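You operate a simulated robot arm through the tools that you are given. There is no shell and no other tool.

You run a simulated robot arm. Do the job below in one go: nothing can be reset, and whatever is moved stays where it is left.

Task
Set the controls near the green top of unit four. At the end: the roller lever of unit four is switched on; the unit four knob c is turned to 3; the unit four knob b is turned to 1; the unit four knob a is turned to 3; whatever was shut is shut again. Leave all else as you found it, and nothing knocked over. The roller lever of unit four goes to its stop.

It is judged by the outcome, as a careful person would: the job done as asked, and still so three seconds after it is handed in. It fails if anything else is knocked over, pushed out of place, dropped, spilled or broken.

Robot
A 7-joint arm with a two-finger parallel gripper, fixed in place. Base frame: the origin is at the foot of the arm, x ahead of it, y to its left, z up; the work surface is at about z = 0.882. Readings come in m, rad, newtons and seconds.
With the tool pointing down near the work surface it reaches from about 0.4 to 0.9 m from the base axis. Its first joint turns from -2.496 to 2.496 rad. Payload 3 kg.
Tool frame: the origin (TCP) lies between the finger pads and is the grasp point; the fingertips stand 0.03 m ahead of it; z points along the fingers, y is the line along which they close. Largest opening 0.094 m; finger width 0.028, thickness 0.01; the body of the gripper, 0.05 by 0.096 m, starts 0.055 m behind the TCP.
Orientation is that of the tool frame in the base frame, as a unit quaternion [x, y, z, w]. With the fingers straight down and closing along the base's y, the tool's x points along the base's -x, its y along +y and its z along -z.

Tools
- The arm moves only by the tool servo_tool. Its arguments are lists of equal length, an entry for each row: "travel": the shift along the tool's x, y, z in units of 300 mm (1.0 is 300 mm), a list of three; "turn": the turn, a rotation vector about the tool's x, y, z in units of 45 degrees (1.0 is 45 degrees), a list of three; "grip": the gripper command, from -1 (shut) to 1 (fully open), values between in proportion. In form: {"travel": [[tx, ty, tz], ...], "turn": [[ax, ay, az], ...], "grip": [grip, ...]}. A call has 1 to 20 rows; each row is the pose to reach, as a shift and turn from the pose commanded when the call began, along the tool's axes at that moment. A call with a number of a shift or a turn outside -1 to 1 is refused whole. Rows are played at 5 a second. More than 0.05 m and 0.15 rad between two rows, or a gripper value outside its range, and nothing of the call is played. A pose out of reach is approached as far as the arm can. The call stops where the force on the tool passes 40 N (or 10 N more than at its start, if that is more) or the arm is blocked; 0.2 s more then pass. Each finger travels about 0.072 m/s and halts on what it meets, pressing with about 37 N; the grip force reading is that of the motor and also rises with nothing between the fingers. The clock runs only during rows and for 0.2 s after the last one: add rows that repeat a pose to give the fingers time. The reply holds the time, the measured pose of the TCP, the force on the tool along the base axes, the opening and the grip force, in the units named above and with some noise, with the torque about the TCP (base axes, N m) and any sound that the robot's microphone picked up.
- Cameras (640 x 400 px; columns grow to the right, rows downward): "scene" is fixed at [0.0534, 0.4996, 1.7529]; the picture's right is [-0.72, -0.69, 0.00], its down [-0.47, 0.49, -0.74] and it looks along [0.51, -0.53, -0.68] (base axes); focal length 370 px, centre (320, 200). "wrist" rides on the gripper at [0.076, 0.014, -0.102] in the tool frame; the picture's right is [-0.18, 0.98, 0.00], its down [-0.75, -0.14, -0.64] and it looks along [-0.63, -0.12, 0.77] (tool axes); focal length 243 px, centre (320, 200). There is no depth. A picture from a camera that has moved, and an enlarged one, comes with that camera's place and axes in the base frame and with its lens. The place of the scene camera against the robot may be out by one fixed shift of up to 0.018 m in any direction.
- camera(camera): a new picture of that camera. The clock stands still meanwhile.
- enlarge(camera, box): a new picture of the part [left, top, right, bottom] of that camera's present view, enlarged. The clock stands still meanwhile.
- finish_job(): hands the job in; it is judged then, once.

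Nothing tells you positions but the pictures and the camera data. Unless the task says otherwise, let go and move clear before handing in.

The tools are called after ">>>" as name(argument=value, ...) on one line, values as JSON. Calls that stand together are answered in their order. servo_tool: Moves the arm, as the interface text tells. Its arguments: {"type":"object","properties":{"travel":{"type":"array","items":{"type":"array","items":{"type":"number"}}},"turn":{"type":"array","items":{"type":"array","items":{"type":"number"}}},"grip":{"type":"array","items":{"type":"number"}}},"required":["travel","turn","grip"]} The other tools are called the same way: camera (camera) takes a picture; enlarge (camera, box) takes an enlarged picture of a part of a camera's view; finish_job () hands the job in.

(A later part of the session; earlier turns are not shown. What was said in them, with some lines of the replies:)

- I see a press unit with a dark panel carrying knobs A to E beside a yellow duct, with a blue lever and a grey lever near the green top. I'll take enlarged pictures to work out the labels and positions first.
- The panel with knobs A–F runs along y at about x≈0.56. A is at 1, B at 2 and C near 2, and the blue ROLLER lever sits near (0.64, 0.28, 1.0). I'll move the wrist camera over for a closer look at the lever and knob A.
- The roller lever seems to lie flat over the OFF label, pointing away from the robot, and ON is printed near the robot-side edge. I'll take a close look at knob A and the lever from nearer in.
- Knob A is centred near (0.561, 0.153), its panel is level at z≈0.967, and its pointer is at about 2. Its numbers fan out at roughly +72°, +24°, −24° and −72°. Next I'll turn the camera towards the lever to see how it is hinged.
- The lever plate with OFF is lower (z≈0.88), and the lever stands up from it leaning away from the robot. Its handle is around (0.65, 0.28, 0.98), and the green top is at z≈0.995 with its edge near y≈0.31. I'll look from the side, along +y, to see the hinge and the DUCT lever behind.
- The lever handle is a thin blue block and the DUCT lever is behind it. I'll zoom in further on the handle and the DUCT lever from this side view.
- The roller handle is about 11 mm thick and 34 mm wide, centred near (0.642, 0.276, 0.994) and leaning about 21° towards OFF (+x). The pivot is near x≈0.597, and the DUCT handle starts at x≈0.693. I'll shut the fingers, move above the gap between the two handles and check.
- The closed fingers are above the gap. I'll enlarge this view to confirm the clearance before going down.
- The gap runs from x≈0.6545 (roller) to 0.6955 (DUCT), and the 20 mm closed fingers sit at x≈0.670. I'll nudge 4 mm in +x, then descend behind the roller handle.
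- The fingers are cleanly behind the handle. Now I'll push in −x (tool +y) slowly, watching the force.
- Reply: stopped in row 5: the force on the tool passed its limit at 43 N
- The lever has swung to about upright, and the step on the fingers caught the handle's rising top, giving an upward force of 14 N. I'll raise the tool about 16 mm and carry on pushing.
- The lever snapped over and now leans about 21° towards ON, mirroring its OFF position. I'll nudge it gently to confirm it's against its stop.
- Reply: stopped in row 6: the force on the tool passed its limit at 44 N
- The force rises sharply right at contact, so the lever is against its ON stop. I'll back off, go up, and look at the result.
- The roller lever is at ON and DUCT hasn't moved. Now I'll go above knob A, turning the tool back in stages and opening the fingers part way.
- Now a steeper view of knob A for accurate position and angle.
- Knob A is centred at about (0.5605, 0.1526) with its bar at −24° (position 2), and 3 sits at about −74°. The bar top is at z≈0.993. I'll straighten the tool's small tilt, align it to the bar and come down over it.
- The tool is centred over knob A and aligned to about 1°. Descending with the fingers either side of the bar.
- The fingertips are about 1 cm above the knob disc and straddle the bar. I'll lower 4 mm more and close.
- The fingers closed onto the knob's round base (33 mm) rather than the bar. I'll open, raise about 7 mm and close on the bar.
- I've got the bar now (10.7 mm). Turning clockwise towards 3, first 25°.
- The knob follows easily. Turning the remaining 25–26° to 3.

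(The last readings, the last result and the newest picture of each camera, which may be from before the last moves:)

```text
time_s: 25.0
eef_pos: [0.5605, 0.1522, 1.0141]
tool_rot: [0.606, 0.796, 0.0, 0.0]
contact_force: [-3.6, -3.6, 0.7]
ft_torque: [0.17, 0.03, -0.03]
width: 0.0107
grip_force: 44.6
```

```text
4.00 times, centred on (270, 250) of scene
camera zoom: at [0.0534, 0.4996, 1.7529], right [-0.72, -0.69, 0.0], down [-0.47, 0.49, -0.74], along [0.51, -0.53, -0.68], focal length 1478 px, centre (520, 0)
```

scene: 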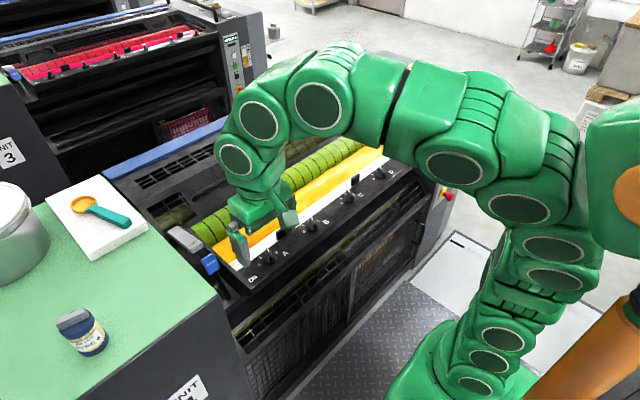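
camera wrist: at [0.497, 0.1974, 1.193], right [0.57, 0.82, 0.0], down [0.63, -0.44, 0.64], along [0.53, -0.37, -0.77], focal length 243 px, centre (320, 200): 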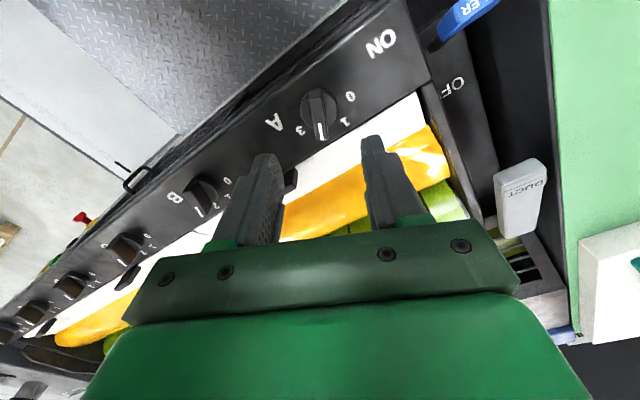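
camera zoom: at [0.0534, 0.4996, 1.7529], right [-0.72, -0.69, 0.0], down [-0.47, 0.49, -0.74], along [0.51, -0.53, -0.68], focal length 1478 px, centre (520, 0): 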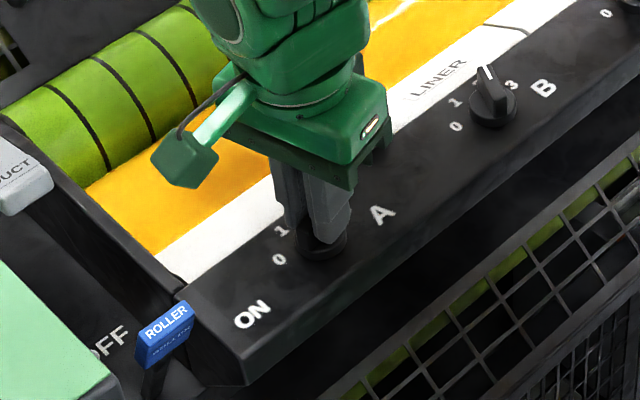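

Tool yaw is −74.6°, so A should be at 3. I'll open slightly, lift off and check.

>>> servo_tool(travel=[[0, 0, 0], [0, 0, 0], [0, 0, -0.08], [0, 0, -0.16], [0, 0, -0.25]], turn=[[0, 0, 0], [0, 0, 0], [0, 0, 0], [0, 0, 0], [0, 0, 0]], grip=[-0.3, -0.3, -0.3, -0.3, -0.3])

>>> camera(camera="wrist")

>>> enlarge(camera="scene", box=[190, 200, 350, 300])

```text
time_s: 26.2
eef_pos: [0.5603, 0.1517, 1.091]
tool_rot: [0.606, 0.796, -0.001, 0.0]
contact_force: [0.2, 0.3, -0.9]
ft_torque: [-0.01, -0.04, 0.02]
width: 0.0329
grip_force: 0.0
```

```text
taken
camera wrist: at [0.5527, 0.2298, 1.1921], right [1.0, 0.09, 0.0], down [0.07, -0.76, 0.64], along [0.05, -0.64, -0.77], focal length 243 px, centre (320, 200)
```

wrist: 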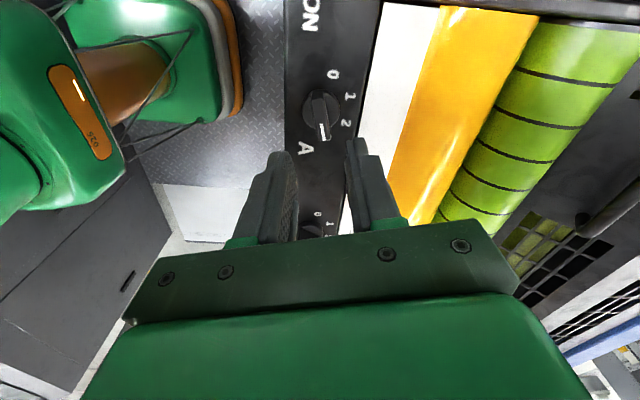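

```text
4.00 times, centred on (270, 250) of scene
camera zoom: at [0.0534, 0.4996, 1.7529], right [-0.72, -0.69, 0.0], down [-0.47, 0.49, -0.74], along [0.51, -0.53, -0.68], focal length 1478 px, centre (520, 0)
```

zoom: 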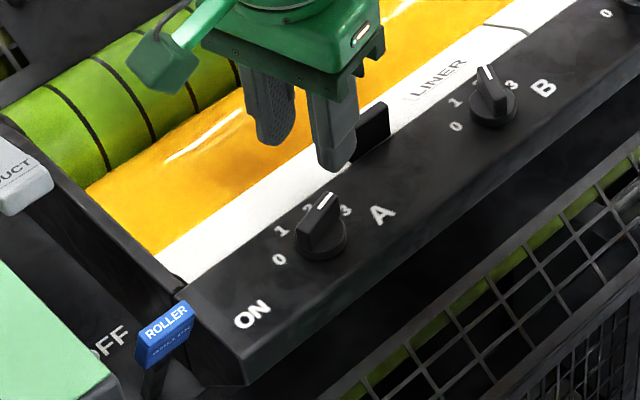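

>>> enlarge(camera="wrist", box=[256, 60, 384, 160])

>>> enlarge(camera="scene", box=[240, 230, 304, 270])

```text
4.00 times, centred on (320, 110) of wrist
camera zoom: at [0.5527, 0.2298, 1.1921], right [1.0, 0.09, 0.0], down [0.07, -0.76, 0.64], along [0.05, -0.64, -0.77], focal length 970 px, centre (320, 560)
```

zoom: 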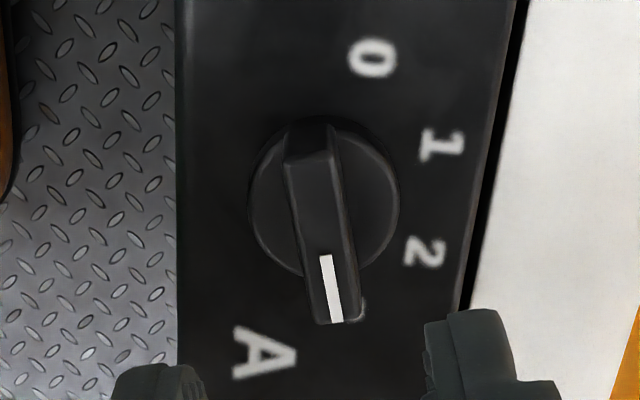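

```text
10.00 times, centred on (272, 250) of scene
camera zoom: at [0.0534, 0.4996, 1.7529], right [-0.72, -0.69, 0.0], down [-0.47, 0.49, -0.74], along [0.51, -0.53, -0.68], focal length 3695 px, centre (800, -300)
```

zoom: 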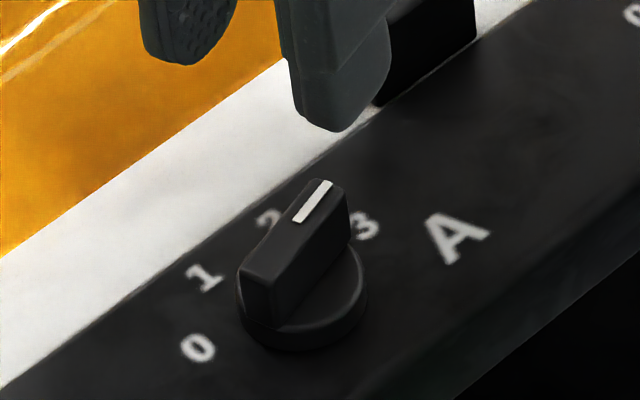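

A's pointer is within about a degree of 3. Now I'll move over to knob B, turning the tool back towards its bar.

>>> servo_tool(travel=[[-0.0857, -0.0236, 0], [-0.1714, -0.0472, 0], [-0.2571, -0.0708, 0], [-0.3428, -0.0945, 0], [-0.4285, -0.1181, 0], [-0.5142, -0.1417, 0], [-0.5142, -0.1417, 0]], turn=[[0, 0, -0.166], [0, 0, -0.333], [0, 0, -0.5], [0, 0, -0.667], [0, 0, -0.834], [0, 0, -1.0], [0, 0, -1.0]], grip=[0.06, 0.06, 0.06, 0.06, 0.06, 0.06, 0.06])

>>> enlarge(camera="wrist", box=[240, 60, 400, 160])

>>> camera(camera="scene")

```text
time_s: 27.8
eef_pos: [0.5601, -0.0082, 1.0891]
tool_rot: [0.253, 0.967, -0.001, -0.001]
contact_force: [-0.3, -0.4, -0.5]
ft_torque: [0.03, -0.01, 0.0]
width: 0.05
grip_force: 0.0
```

```text
4.00 times, centred on (320, 110) of wrist
camera zoom: at [0.5007, 0.042, 1.1912], right [0.64, 0.77, 0.0], down [0.59, -0.49, 0.64], along [0.49, -0.41, -0.77], focal length 970 px, centre (320, 560)
```

zoom: 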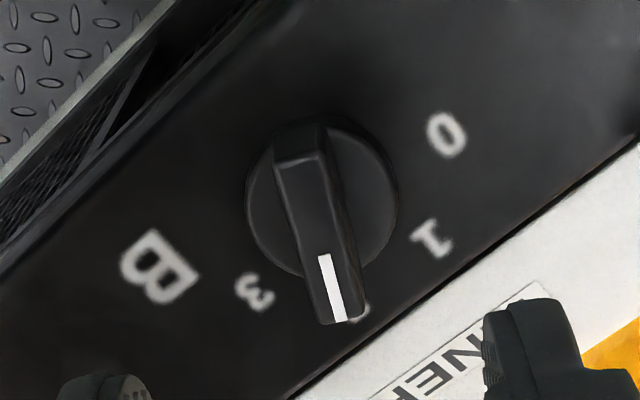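

```text
taken
```

scene: 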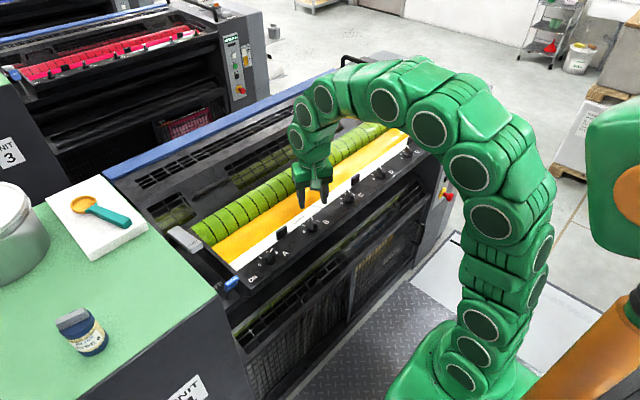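

B is centred under the tool and its bar is at −25° (position 2). I'll align, descend to the bar height and grip.

>>> servo_tool(travel=[[0, 0, 0], [0, 0, 0.07], [0, 0, 0.14], [0, 0, 0.2], [0, 0, 0.23], [0, 0, 0.249], [0, 0, 0.249]], turn=[[0, 0, -0.093], [0, 0, -0.093], [0, 0, -0.093], [0, 0, -0.093], [0, 0, -0.093], [0, 0, -0.093], [0, 0, -0.093]], grip=[0.06, 0.06, 0.06, 0.06, 0.06, 0.06, 0.06])

>>> enlarge(camera="wrist", box=[240, 120, 400, 220])

```text
time_s: 29.4
eef_pos: [0.5596, -0.0075, 1.0146]
tool_rot: [0.22, 0.976, 0.0, -0.001]
contact_force: [-0.3, 0.3, 0.4]
ft_torque: [0.04, 0.01, 0.01]
width: 0.0498
grip_force: 0.1
```

```text
4.00 times, centred on (320, 170) of wrist
camera zoom: at [0.4973, 0.0378, 1.1174], right [0.59, 0.81, 0.0], down [0.62, -0.45, 0.64], along [0.52, -0.38, -0.77], focal length 970 px, centre (320, 320)
```

zoom: 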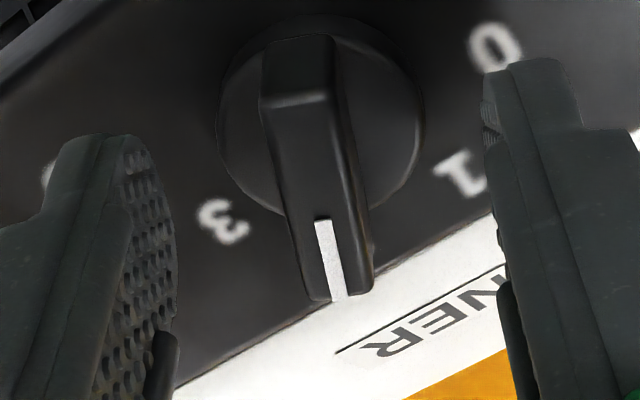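

The fingers straddle B's bar. Closing on it.

>>> servo_tool(travel=[[0, 0, 0], [0, 0, 0], [0, 0, 0], [0, 0, 0], [0, 0, 0]], turn=[[0, 0, 0], [0, 0, 0], [0, 0, 0], [0, 0, 0], [0, 0, 0]], grip=[-1, -1, -1, -1, -1])

```text
time_s: 30.6
eef_pos: [0.5605, -0.0092, 1.0159]
tool_rot: [0.219, 0.976, -0.001, 0.0]
contact_force: [0.6, 1.2, 0.6]
ft_torque: [0.13, 0.02, -0.01]
width: 0.0111
grip_force: 44.3
```

Firm grip at 11 mm. Turning counter-clockwise 50° from 2 to 1 in two stages.

>>> servo_tool(travel=[[0, 0, 0], [0, 0, 0], [0, 0, 0], [0, 0, 0], [0, 0, 0]], turn=[[0, 0, -0.112], [0, 0, -0.224], [0, 0, -0.336], [0, 0, -0.448], [0, 0, -0.56]], grip=[-1, -1, -1, -1, -1])

>>> servo_tool(travel=[[0, 0, 0], [0, 0, 0], [0, 0, 0], [0, 0, 0], [0, 0, 0], [0, 0, 0]], turn=[[0, 0, -0.112], [0, 0, -0.224], [0, 0, -0.336], [0, 0, -0.448], [0, 0, -0.555], [0, 0, -0.555]], grip=[-1, -1, -1, -1, -1, -1])

>>> enlarge(camera="scene", box=[240, 170, 400, 270])

```text
time_s: 31.8
eef_pos: [0.5599, -0.0086, 1.0156]
tool_rot: [0.001, 1.0, 0.0, -0.001]
contact_force: [-7.7, 10.9, 3.6]
ft_torque: [0.3, -0.63, -0.02]
width: 0.0109
grip_force: 44.3
```

```text
time_s: 33.2
eef_pos: [0.5597, -0.0078, 1.0149]
tool_rot: [-0.215, 0.977, 0.001, -0.001]
contact_force: [-8.2, 9.7, 3.5]
ft_torque: [0.48, -0.46, 0.02]
width: 0.0107
grip_force: 44.8
```

```text
4.00 times, centred on (320, 220) of scene
camera zoom: at [0.0534, 0.4996, 1.7529], right [-0.72, -0.69, 0.0], down [-0.47, 0.49, -0.74], along [0.51, -0.53, -0.68], focal length 1478 px, centre (320, 120)
```

zoom: 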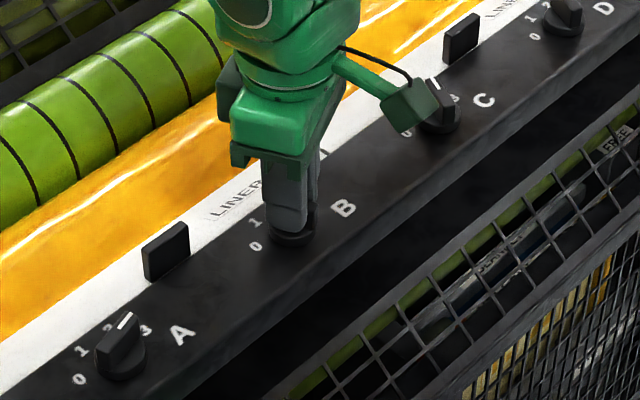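

Tool yaw is +24.8°, so B should be at 1. Releasing, lifting and checking.

>>> servo_tool(travel=[[0, 0, 0], [0, 0, 0], [0, 0, -0.08], [0, 0, -0.16], [0, 0, -0.25]], turn=[[0, 0, 0], [0, 0, 0], [0, 0, 0], [0, 0, 0], [0, 0, 0]], grip=[-0.3, -0.3, -0.3, -0.3, -0.3])

>>> enlarge(camera="wrist", box=[240, 60, 400, 160])

>>> enlarge(camera="scene", box=[280, 200, 344, 240])

```text
time_s: 34.4
eef_pos: [0.561, -0.009, 1.09]
tool_rot: [-0.216, 0.976, 0.0, 0.0]
contact_force: [-0.1, 0.5, -0.1]
ft_torque: [0.02, 0.01, 0.0]
width: 0.0327
grip_force: 0.1
```

```text
4.00 times, centred on (320, 110) of wrist
camera zoom: at [0.4853, -0.0264, 1.1925], right [-0.25, 0.97, 0.0], down [0.74, 0.19, 0.64], along [0.62, 0.16, -0.77], focal length 970 px, centre (320, 560)
```

zoom: 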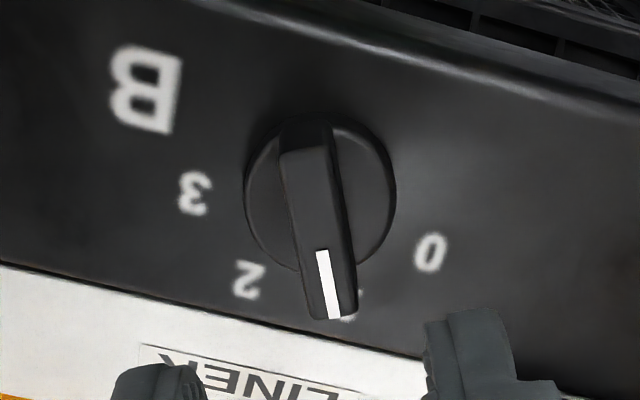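

```text
10.00 times, centred on (312, 220) of scene
camera zoom: at [0.0534, 0.4996, 1.7529], right [-0.72, -0.69, 0.0], down [-0.47, 0.49, -0.74], along [0.51, -0.53, -0.68], focal length 3695 px, centre (400, 0)
```

zoom: 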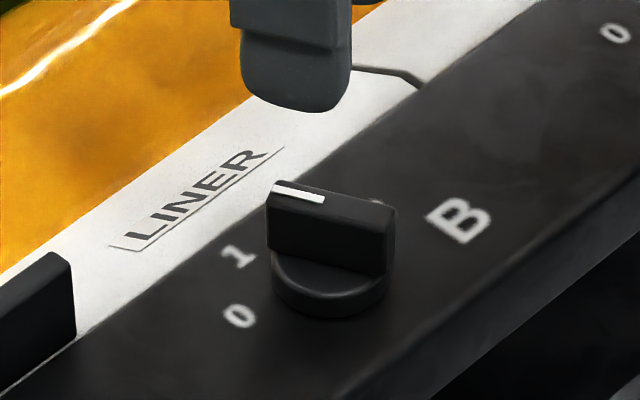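

B points at 1. Next is knob C at about y≈−0.169.

>>> servo_tool(travel=[[0.0377, -0.0808, 0], [0.0753, -0.1617, 0], [0.113, -0.2425, 0], [0.1507, -0.3233, 0], [0.1883, -0.4042, 0], [0.226, -0.485, 0], [0.226, -0.485, 0]], turn=[[0, 0, 0.166], [0, 0, 0.333], [0, 0, 0.5], [0, 0, 0.667], [0, 0, 0.834], [0, 0, 1.0], [0, 0, 1.0]], grip=[0.06, 0.06, 0.06, 0.06, 0.06, 0.06, 0.06])

>>> enlarge(camera="wrist", box=[240, 60, 400, 160])

>>> camera(camera="wrist")

```text
time_s: 36.0
eef_pos: [0.5608, -0.1682, 1.0896]
tool_rot: [0.175, 0.984, -0.001, -0.001]
contact_force: [0.0, -0.3, -0.8]
ft_torque: [0.0, 0.01, 0.03]
width: 0.0498
grip_force: 0.1
```

```text
4.00 times, centred on (320, 110) of wrist
camera zoom: at [0.4934, -0.1283, 1.1923], right [0.51, 0.86, 0.0], down [0.66, -0.39, 0.64], along [0.55, -0.33, -0.77], focal length 970 px, centre (320, 560)
```

zoom: 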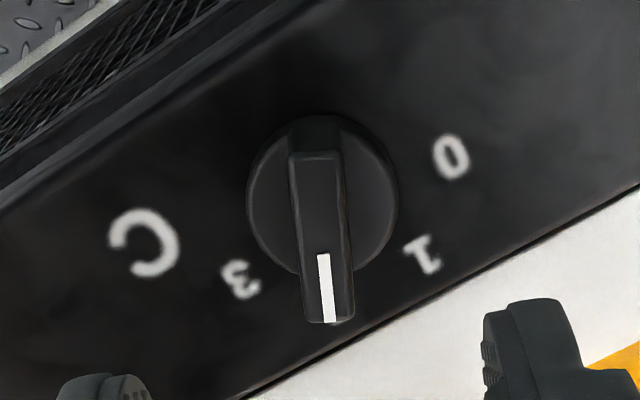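

```text
taken
camera wrist: at [0.4934, -0.1283, 1.1923], right [0.51, 0.86, 0.0], down [0.66, -0.39, 0.64], along [0.55, -0.33, -0.77], focal length 243 px, centre (320, 200)
```

wrist: 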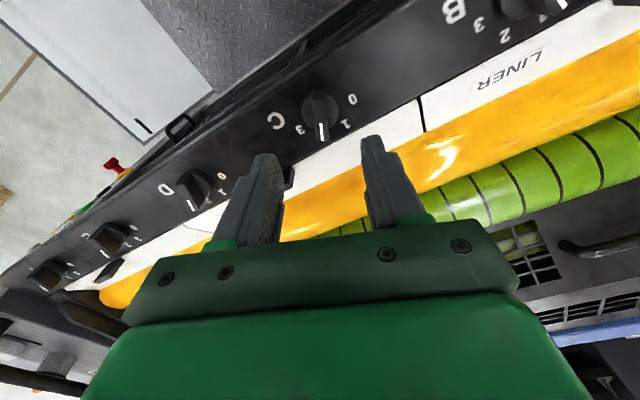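

C is centred and its bar is at about −25° (position 2). Aligning, descending and gripping.

>>> servo_tool(travel=[[0, 0, 0], [0, 0, 0.07], [0, 0, 0.14], [0, 0, 0.2], [0, 0, 0.23], [0, 0, 0.25], [0, 0, 0.25]], turn=[[0, 0, 0.1], [0, 0, 0.1], [0, 0, 0.1], [0, 0, 0.1], [0, 0, 0.1], [0, 0, 0.1], [0, 0, 0.1]], grip=[0.06, 0.06, 0.06, 0.06, 0.06, 0.06, 0.06])

>>> enlarge(camera="wrist", box=[240, 120, 400, 220])

```text
time_s: 37.6
eef_pos: [0.5602, -0.1679, 1.0159]
tool_rot: [0.214, 0.977, 0.0, 0.0]
contact_force: [0.0, 0.3, -0.6]
ft_torque: [-0.01, 0.0, -0.01]
width: 0.0499
grip_force: 0.1
```

```text
4.00 times, centred on (320, 170) of wrist
camera zoom: at [0.4967, -0.123, 1.1172], right [0.58, 0.82, 0.0], down [0.63, -0.44, 0.64], along [0.52, -0.37, -0.77], focal length 970 px, centre (320, 320)
```

zoom: 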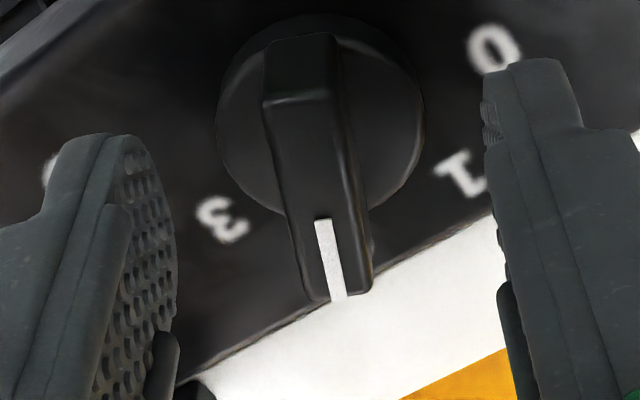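

The fingers straddle C's bar at the same height that worked for A and B. Closing on it.

>>> servo_tool(travel=[[0, 0, 0], [0, 0, 0], [0, 0, 0], [0, 0, 0], [0, 0, 0]], turn=[[0, 0, 0], [0, 0, 0], [0, 0, 0], [0, 0, 0], [0, 0, 0]], grip=[-1, -1, -1, -1, -1])

```text
time_s: 38.8
eef_pos: [0.56, -0.1688, 1.0143]
tool_rot: [0.214, 0.977, 0.0, 0.0]
contact_force: [2.0, 2.9, 0.5]
ft_torque: [0.11, -0.14, 0.0]
width: 0.0109
grip_force: 44.4
```

Gripped at 10.9 mm. Turning clockwise 50° to 3.

>>> servo_tool(travel=[[0, 0, 0], [0, 0, 0], [0, 0, 0], [0, 0, 0], [0, 0, 0]], turn=[[0, 0, 0.112], [0, 0, 0.224], [0, 0, 0.336], [0, 0, 0.448], [0, 0, 0.56]], grip=[-1, -1, -1, -1, -1])

>>> servo_tool(travel=[[0, 0, 0], [0, 0, 0], [0, 0, 0], [0, 0, 0], [0, 0, 0], [0, 0, 0]], turn=[[0, 0, 0.112], [0, 0, 0.224], [0, 0, 0.336], [0, 0, 0.448], [0, 0, 0.555], [0, 0, 0.555]], grip=[-1, -1, -1, -1, -1, -1])

```text
time_s: 40.0
eef_pos: [0.5596, -0.1682, 1.015]
tool_rot: [0.422, 0.907, -0.001, -0.001]
contact_force: [5.8, 14.6, -2.7]
ft_torque: [1.37, 0.68, -0.01]
width: 0.0108
grip_force: 44.3
```

```text
time_s: 41.4
eef_pos: [0.5594, -0.168, 1.0146]
tool_rot: [0.608, 0.794, -0.001, -0.001]
contact_force: [4.6, 22.6, -8.5]
ft_torque: [1.16, -0.08, 0.0]
width: 0.0108
grip_force: 44.6
```

Tool yaw is −74.9°. Releasing, lifting and checking C.

>>> servo_tool(travel=[[0, 0, 0], [0, 0, 0], [0, 0, -0.08], [0, 0, -0.16], [0, 0, -0.25]], turn=[[0, 0, 0], [0, 0, 0], [0, 0, 0], [0, 0, 0], [0, 0, 0]], grip=[-0.3, -0.3, -0.3, -0.3, -0.3])

>>> enlarge(camera="wrist", box=[240, 60, 400, 160])

>>> enlarge(camera="scene", box=[312, 180, 376, 220])

```text
time_s: 42.6
eef_pos: [0.5605, -0.1689, 1.0901]
tool_rot: [0.609, 0.793, -0.001, -0.001]
contact_force: [-0.2, -1.0, 0.2]
ft_torque: [0.03, 0.01, -0.01]
width: 0.033
grip_force: 0.1
```

```text
4.00 times, centred on (320, 110) of wrist
camera zoom: at [0.5536, -0.0909, 1.1922], right [1.0, 0.08, 0.0], down [0.06, -0.76, 0.64], along [0.05, -0.64, -0.77], focal length 970 px, centre (320, 560)
```

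zoom: 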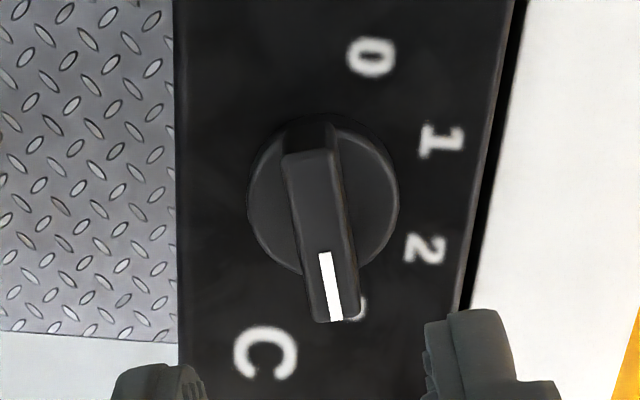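

```text
10.00 times, centred on (344, 200) of scene
camera zoom: at [0.0534, 0.4996, 1.7529], right [-0.72, -0.69, 0.0], down [-0.47, 0.49, -0.74], along [0.51, -0.53, -0.68], focal length 3695 px, centre (80, 200)
```

zoom: 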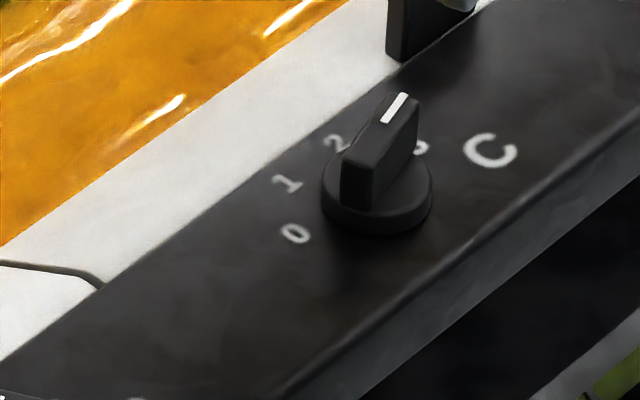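

C points at 3. I'll lift well clear and check the whole scene before handing in.

>>> servo_tool(travel=[[0, 0, -0.15], [0, 0, -0.3], [0, 0, -0.45], [0, 0, -0.6]], turn=[[0, 0, -0.1], [0, 0, -0.2], [0, 0, -0.3], [0, 0, -0.4]], grip=[0.3, 0.6, 1, 1])

>>> camera(camera="scene")

>>> enlarge(camera="scene", box=[170, 200, 330, 300])

>>> enlarge(camera="scene", box=[290, 130, 450, 230])

```text
time_s: 43.6
eef_pos: [0.5599, -0.1674, 1.2718]
tool_rot: [0.476, 0.88, -0.001, 0.0]
contact_force: [0.3, -0.6, 0.2]
ft_torque: [-0.06, 0.03, 0.02]
width: 0.0941
grip_force: 0.0
```

```text
taken
```

scene: 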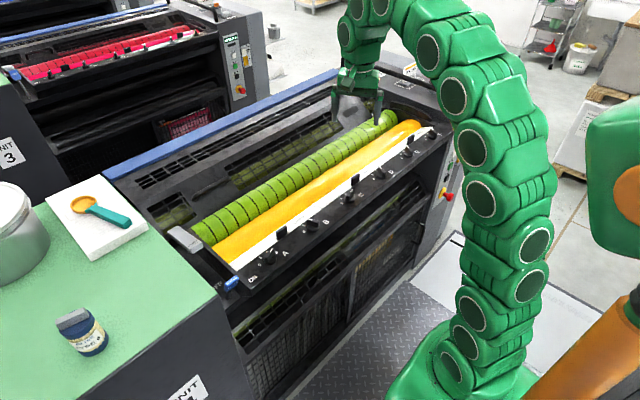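

```text
4.00 times, centred on (250, 250) of scene
camera zoom: at [0.0534, 0.4996, 1.7529], right [-0.72, -0.69, 0.0], down [-0.47, 0.49, -0.74], along [0.51, -0.53, -0.68], focal length 1478 px, centre (600, 0)
```

zoom: 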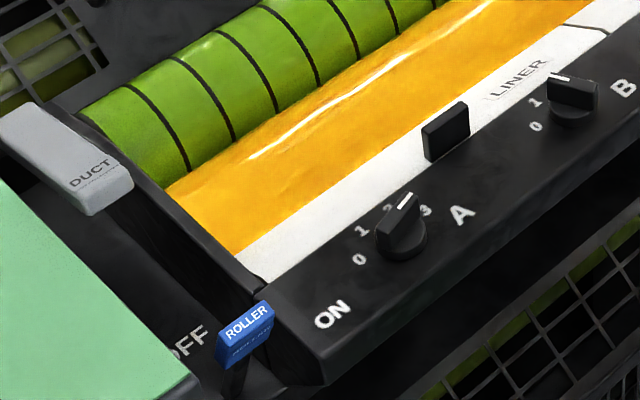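

```text
4.00 times, centred on (370, 180) of scene
camera zoom: at [0.0534, 0.4996, 1.7529], right [-0.72, -0.69, 0.0], down [-0.47, 0.49, -0.74], along [0.51, -0.53, -0.68], focal length 1478 px, centre (120, 280)
```

zoom: 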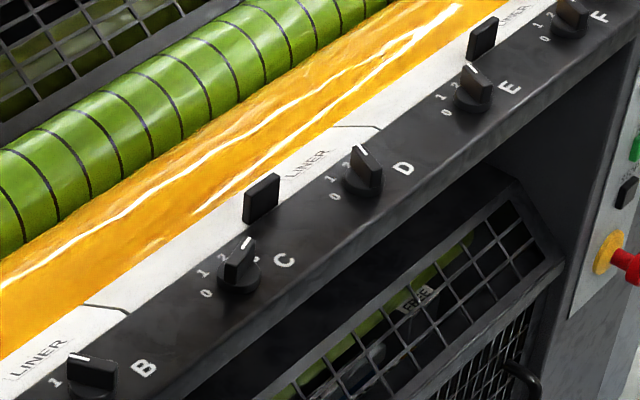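

The pictures show A at 3, B at 1, C at 3 and the roller lever on, against its stop. Knobs D to F, the DUCT lever, the liners and everything on the bench are where they were. Nothing was opened, and the arm is clear, so I'm handing in.

>>> finish_job()

```text
The job is handed in.
```

The unit four controls are set as you asked, and I've handed the job in:

- **Roller lever:** it is switched on and against its stop. I nudged it again after it moved over, and it met firm resistance straight away.
- **Knobs:** A is at 3, B is at 1 and C is at 3. All three were at 2 when I started, and each pointer lined up with its number to within about a degree or two.
- **Everything else:** in the last pictures, knobs D to F, the DUCT lever and the items on the green top were where they began. I opened nothing, so nothing needed shutting again.

While I was moving the lever, the push stopped once at 43 N. The handle's rising top had caught on the fingers, so I raised the tool and finished the move. The nudge against the stop reached 44 N. I saw no damage from either.

The gripper is open and the arm is clear of the unit.
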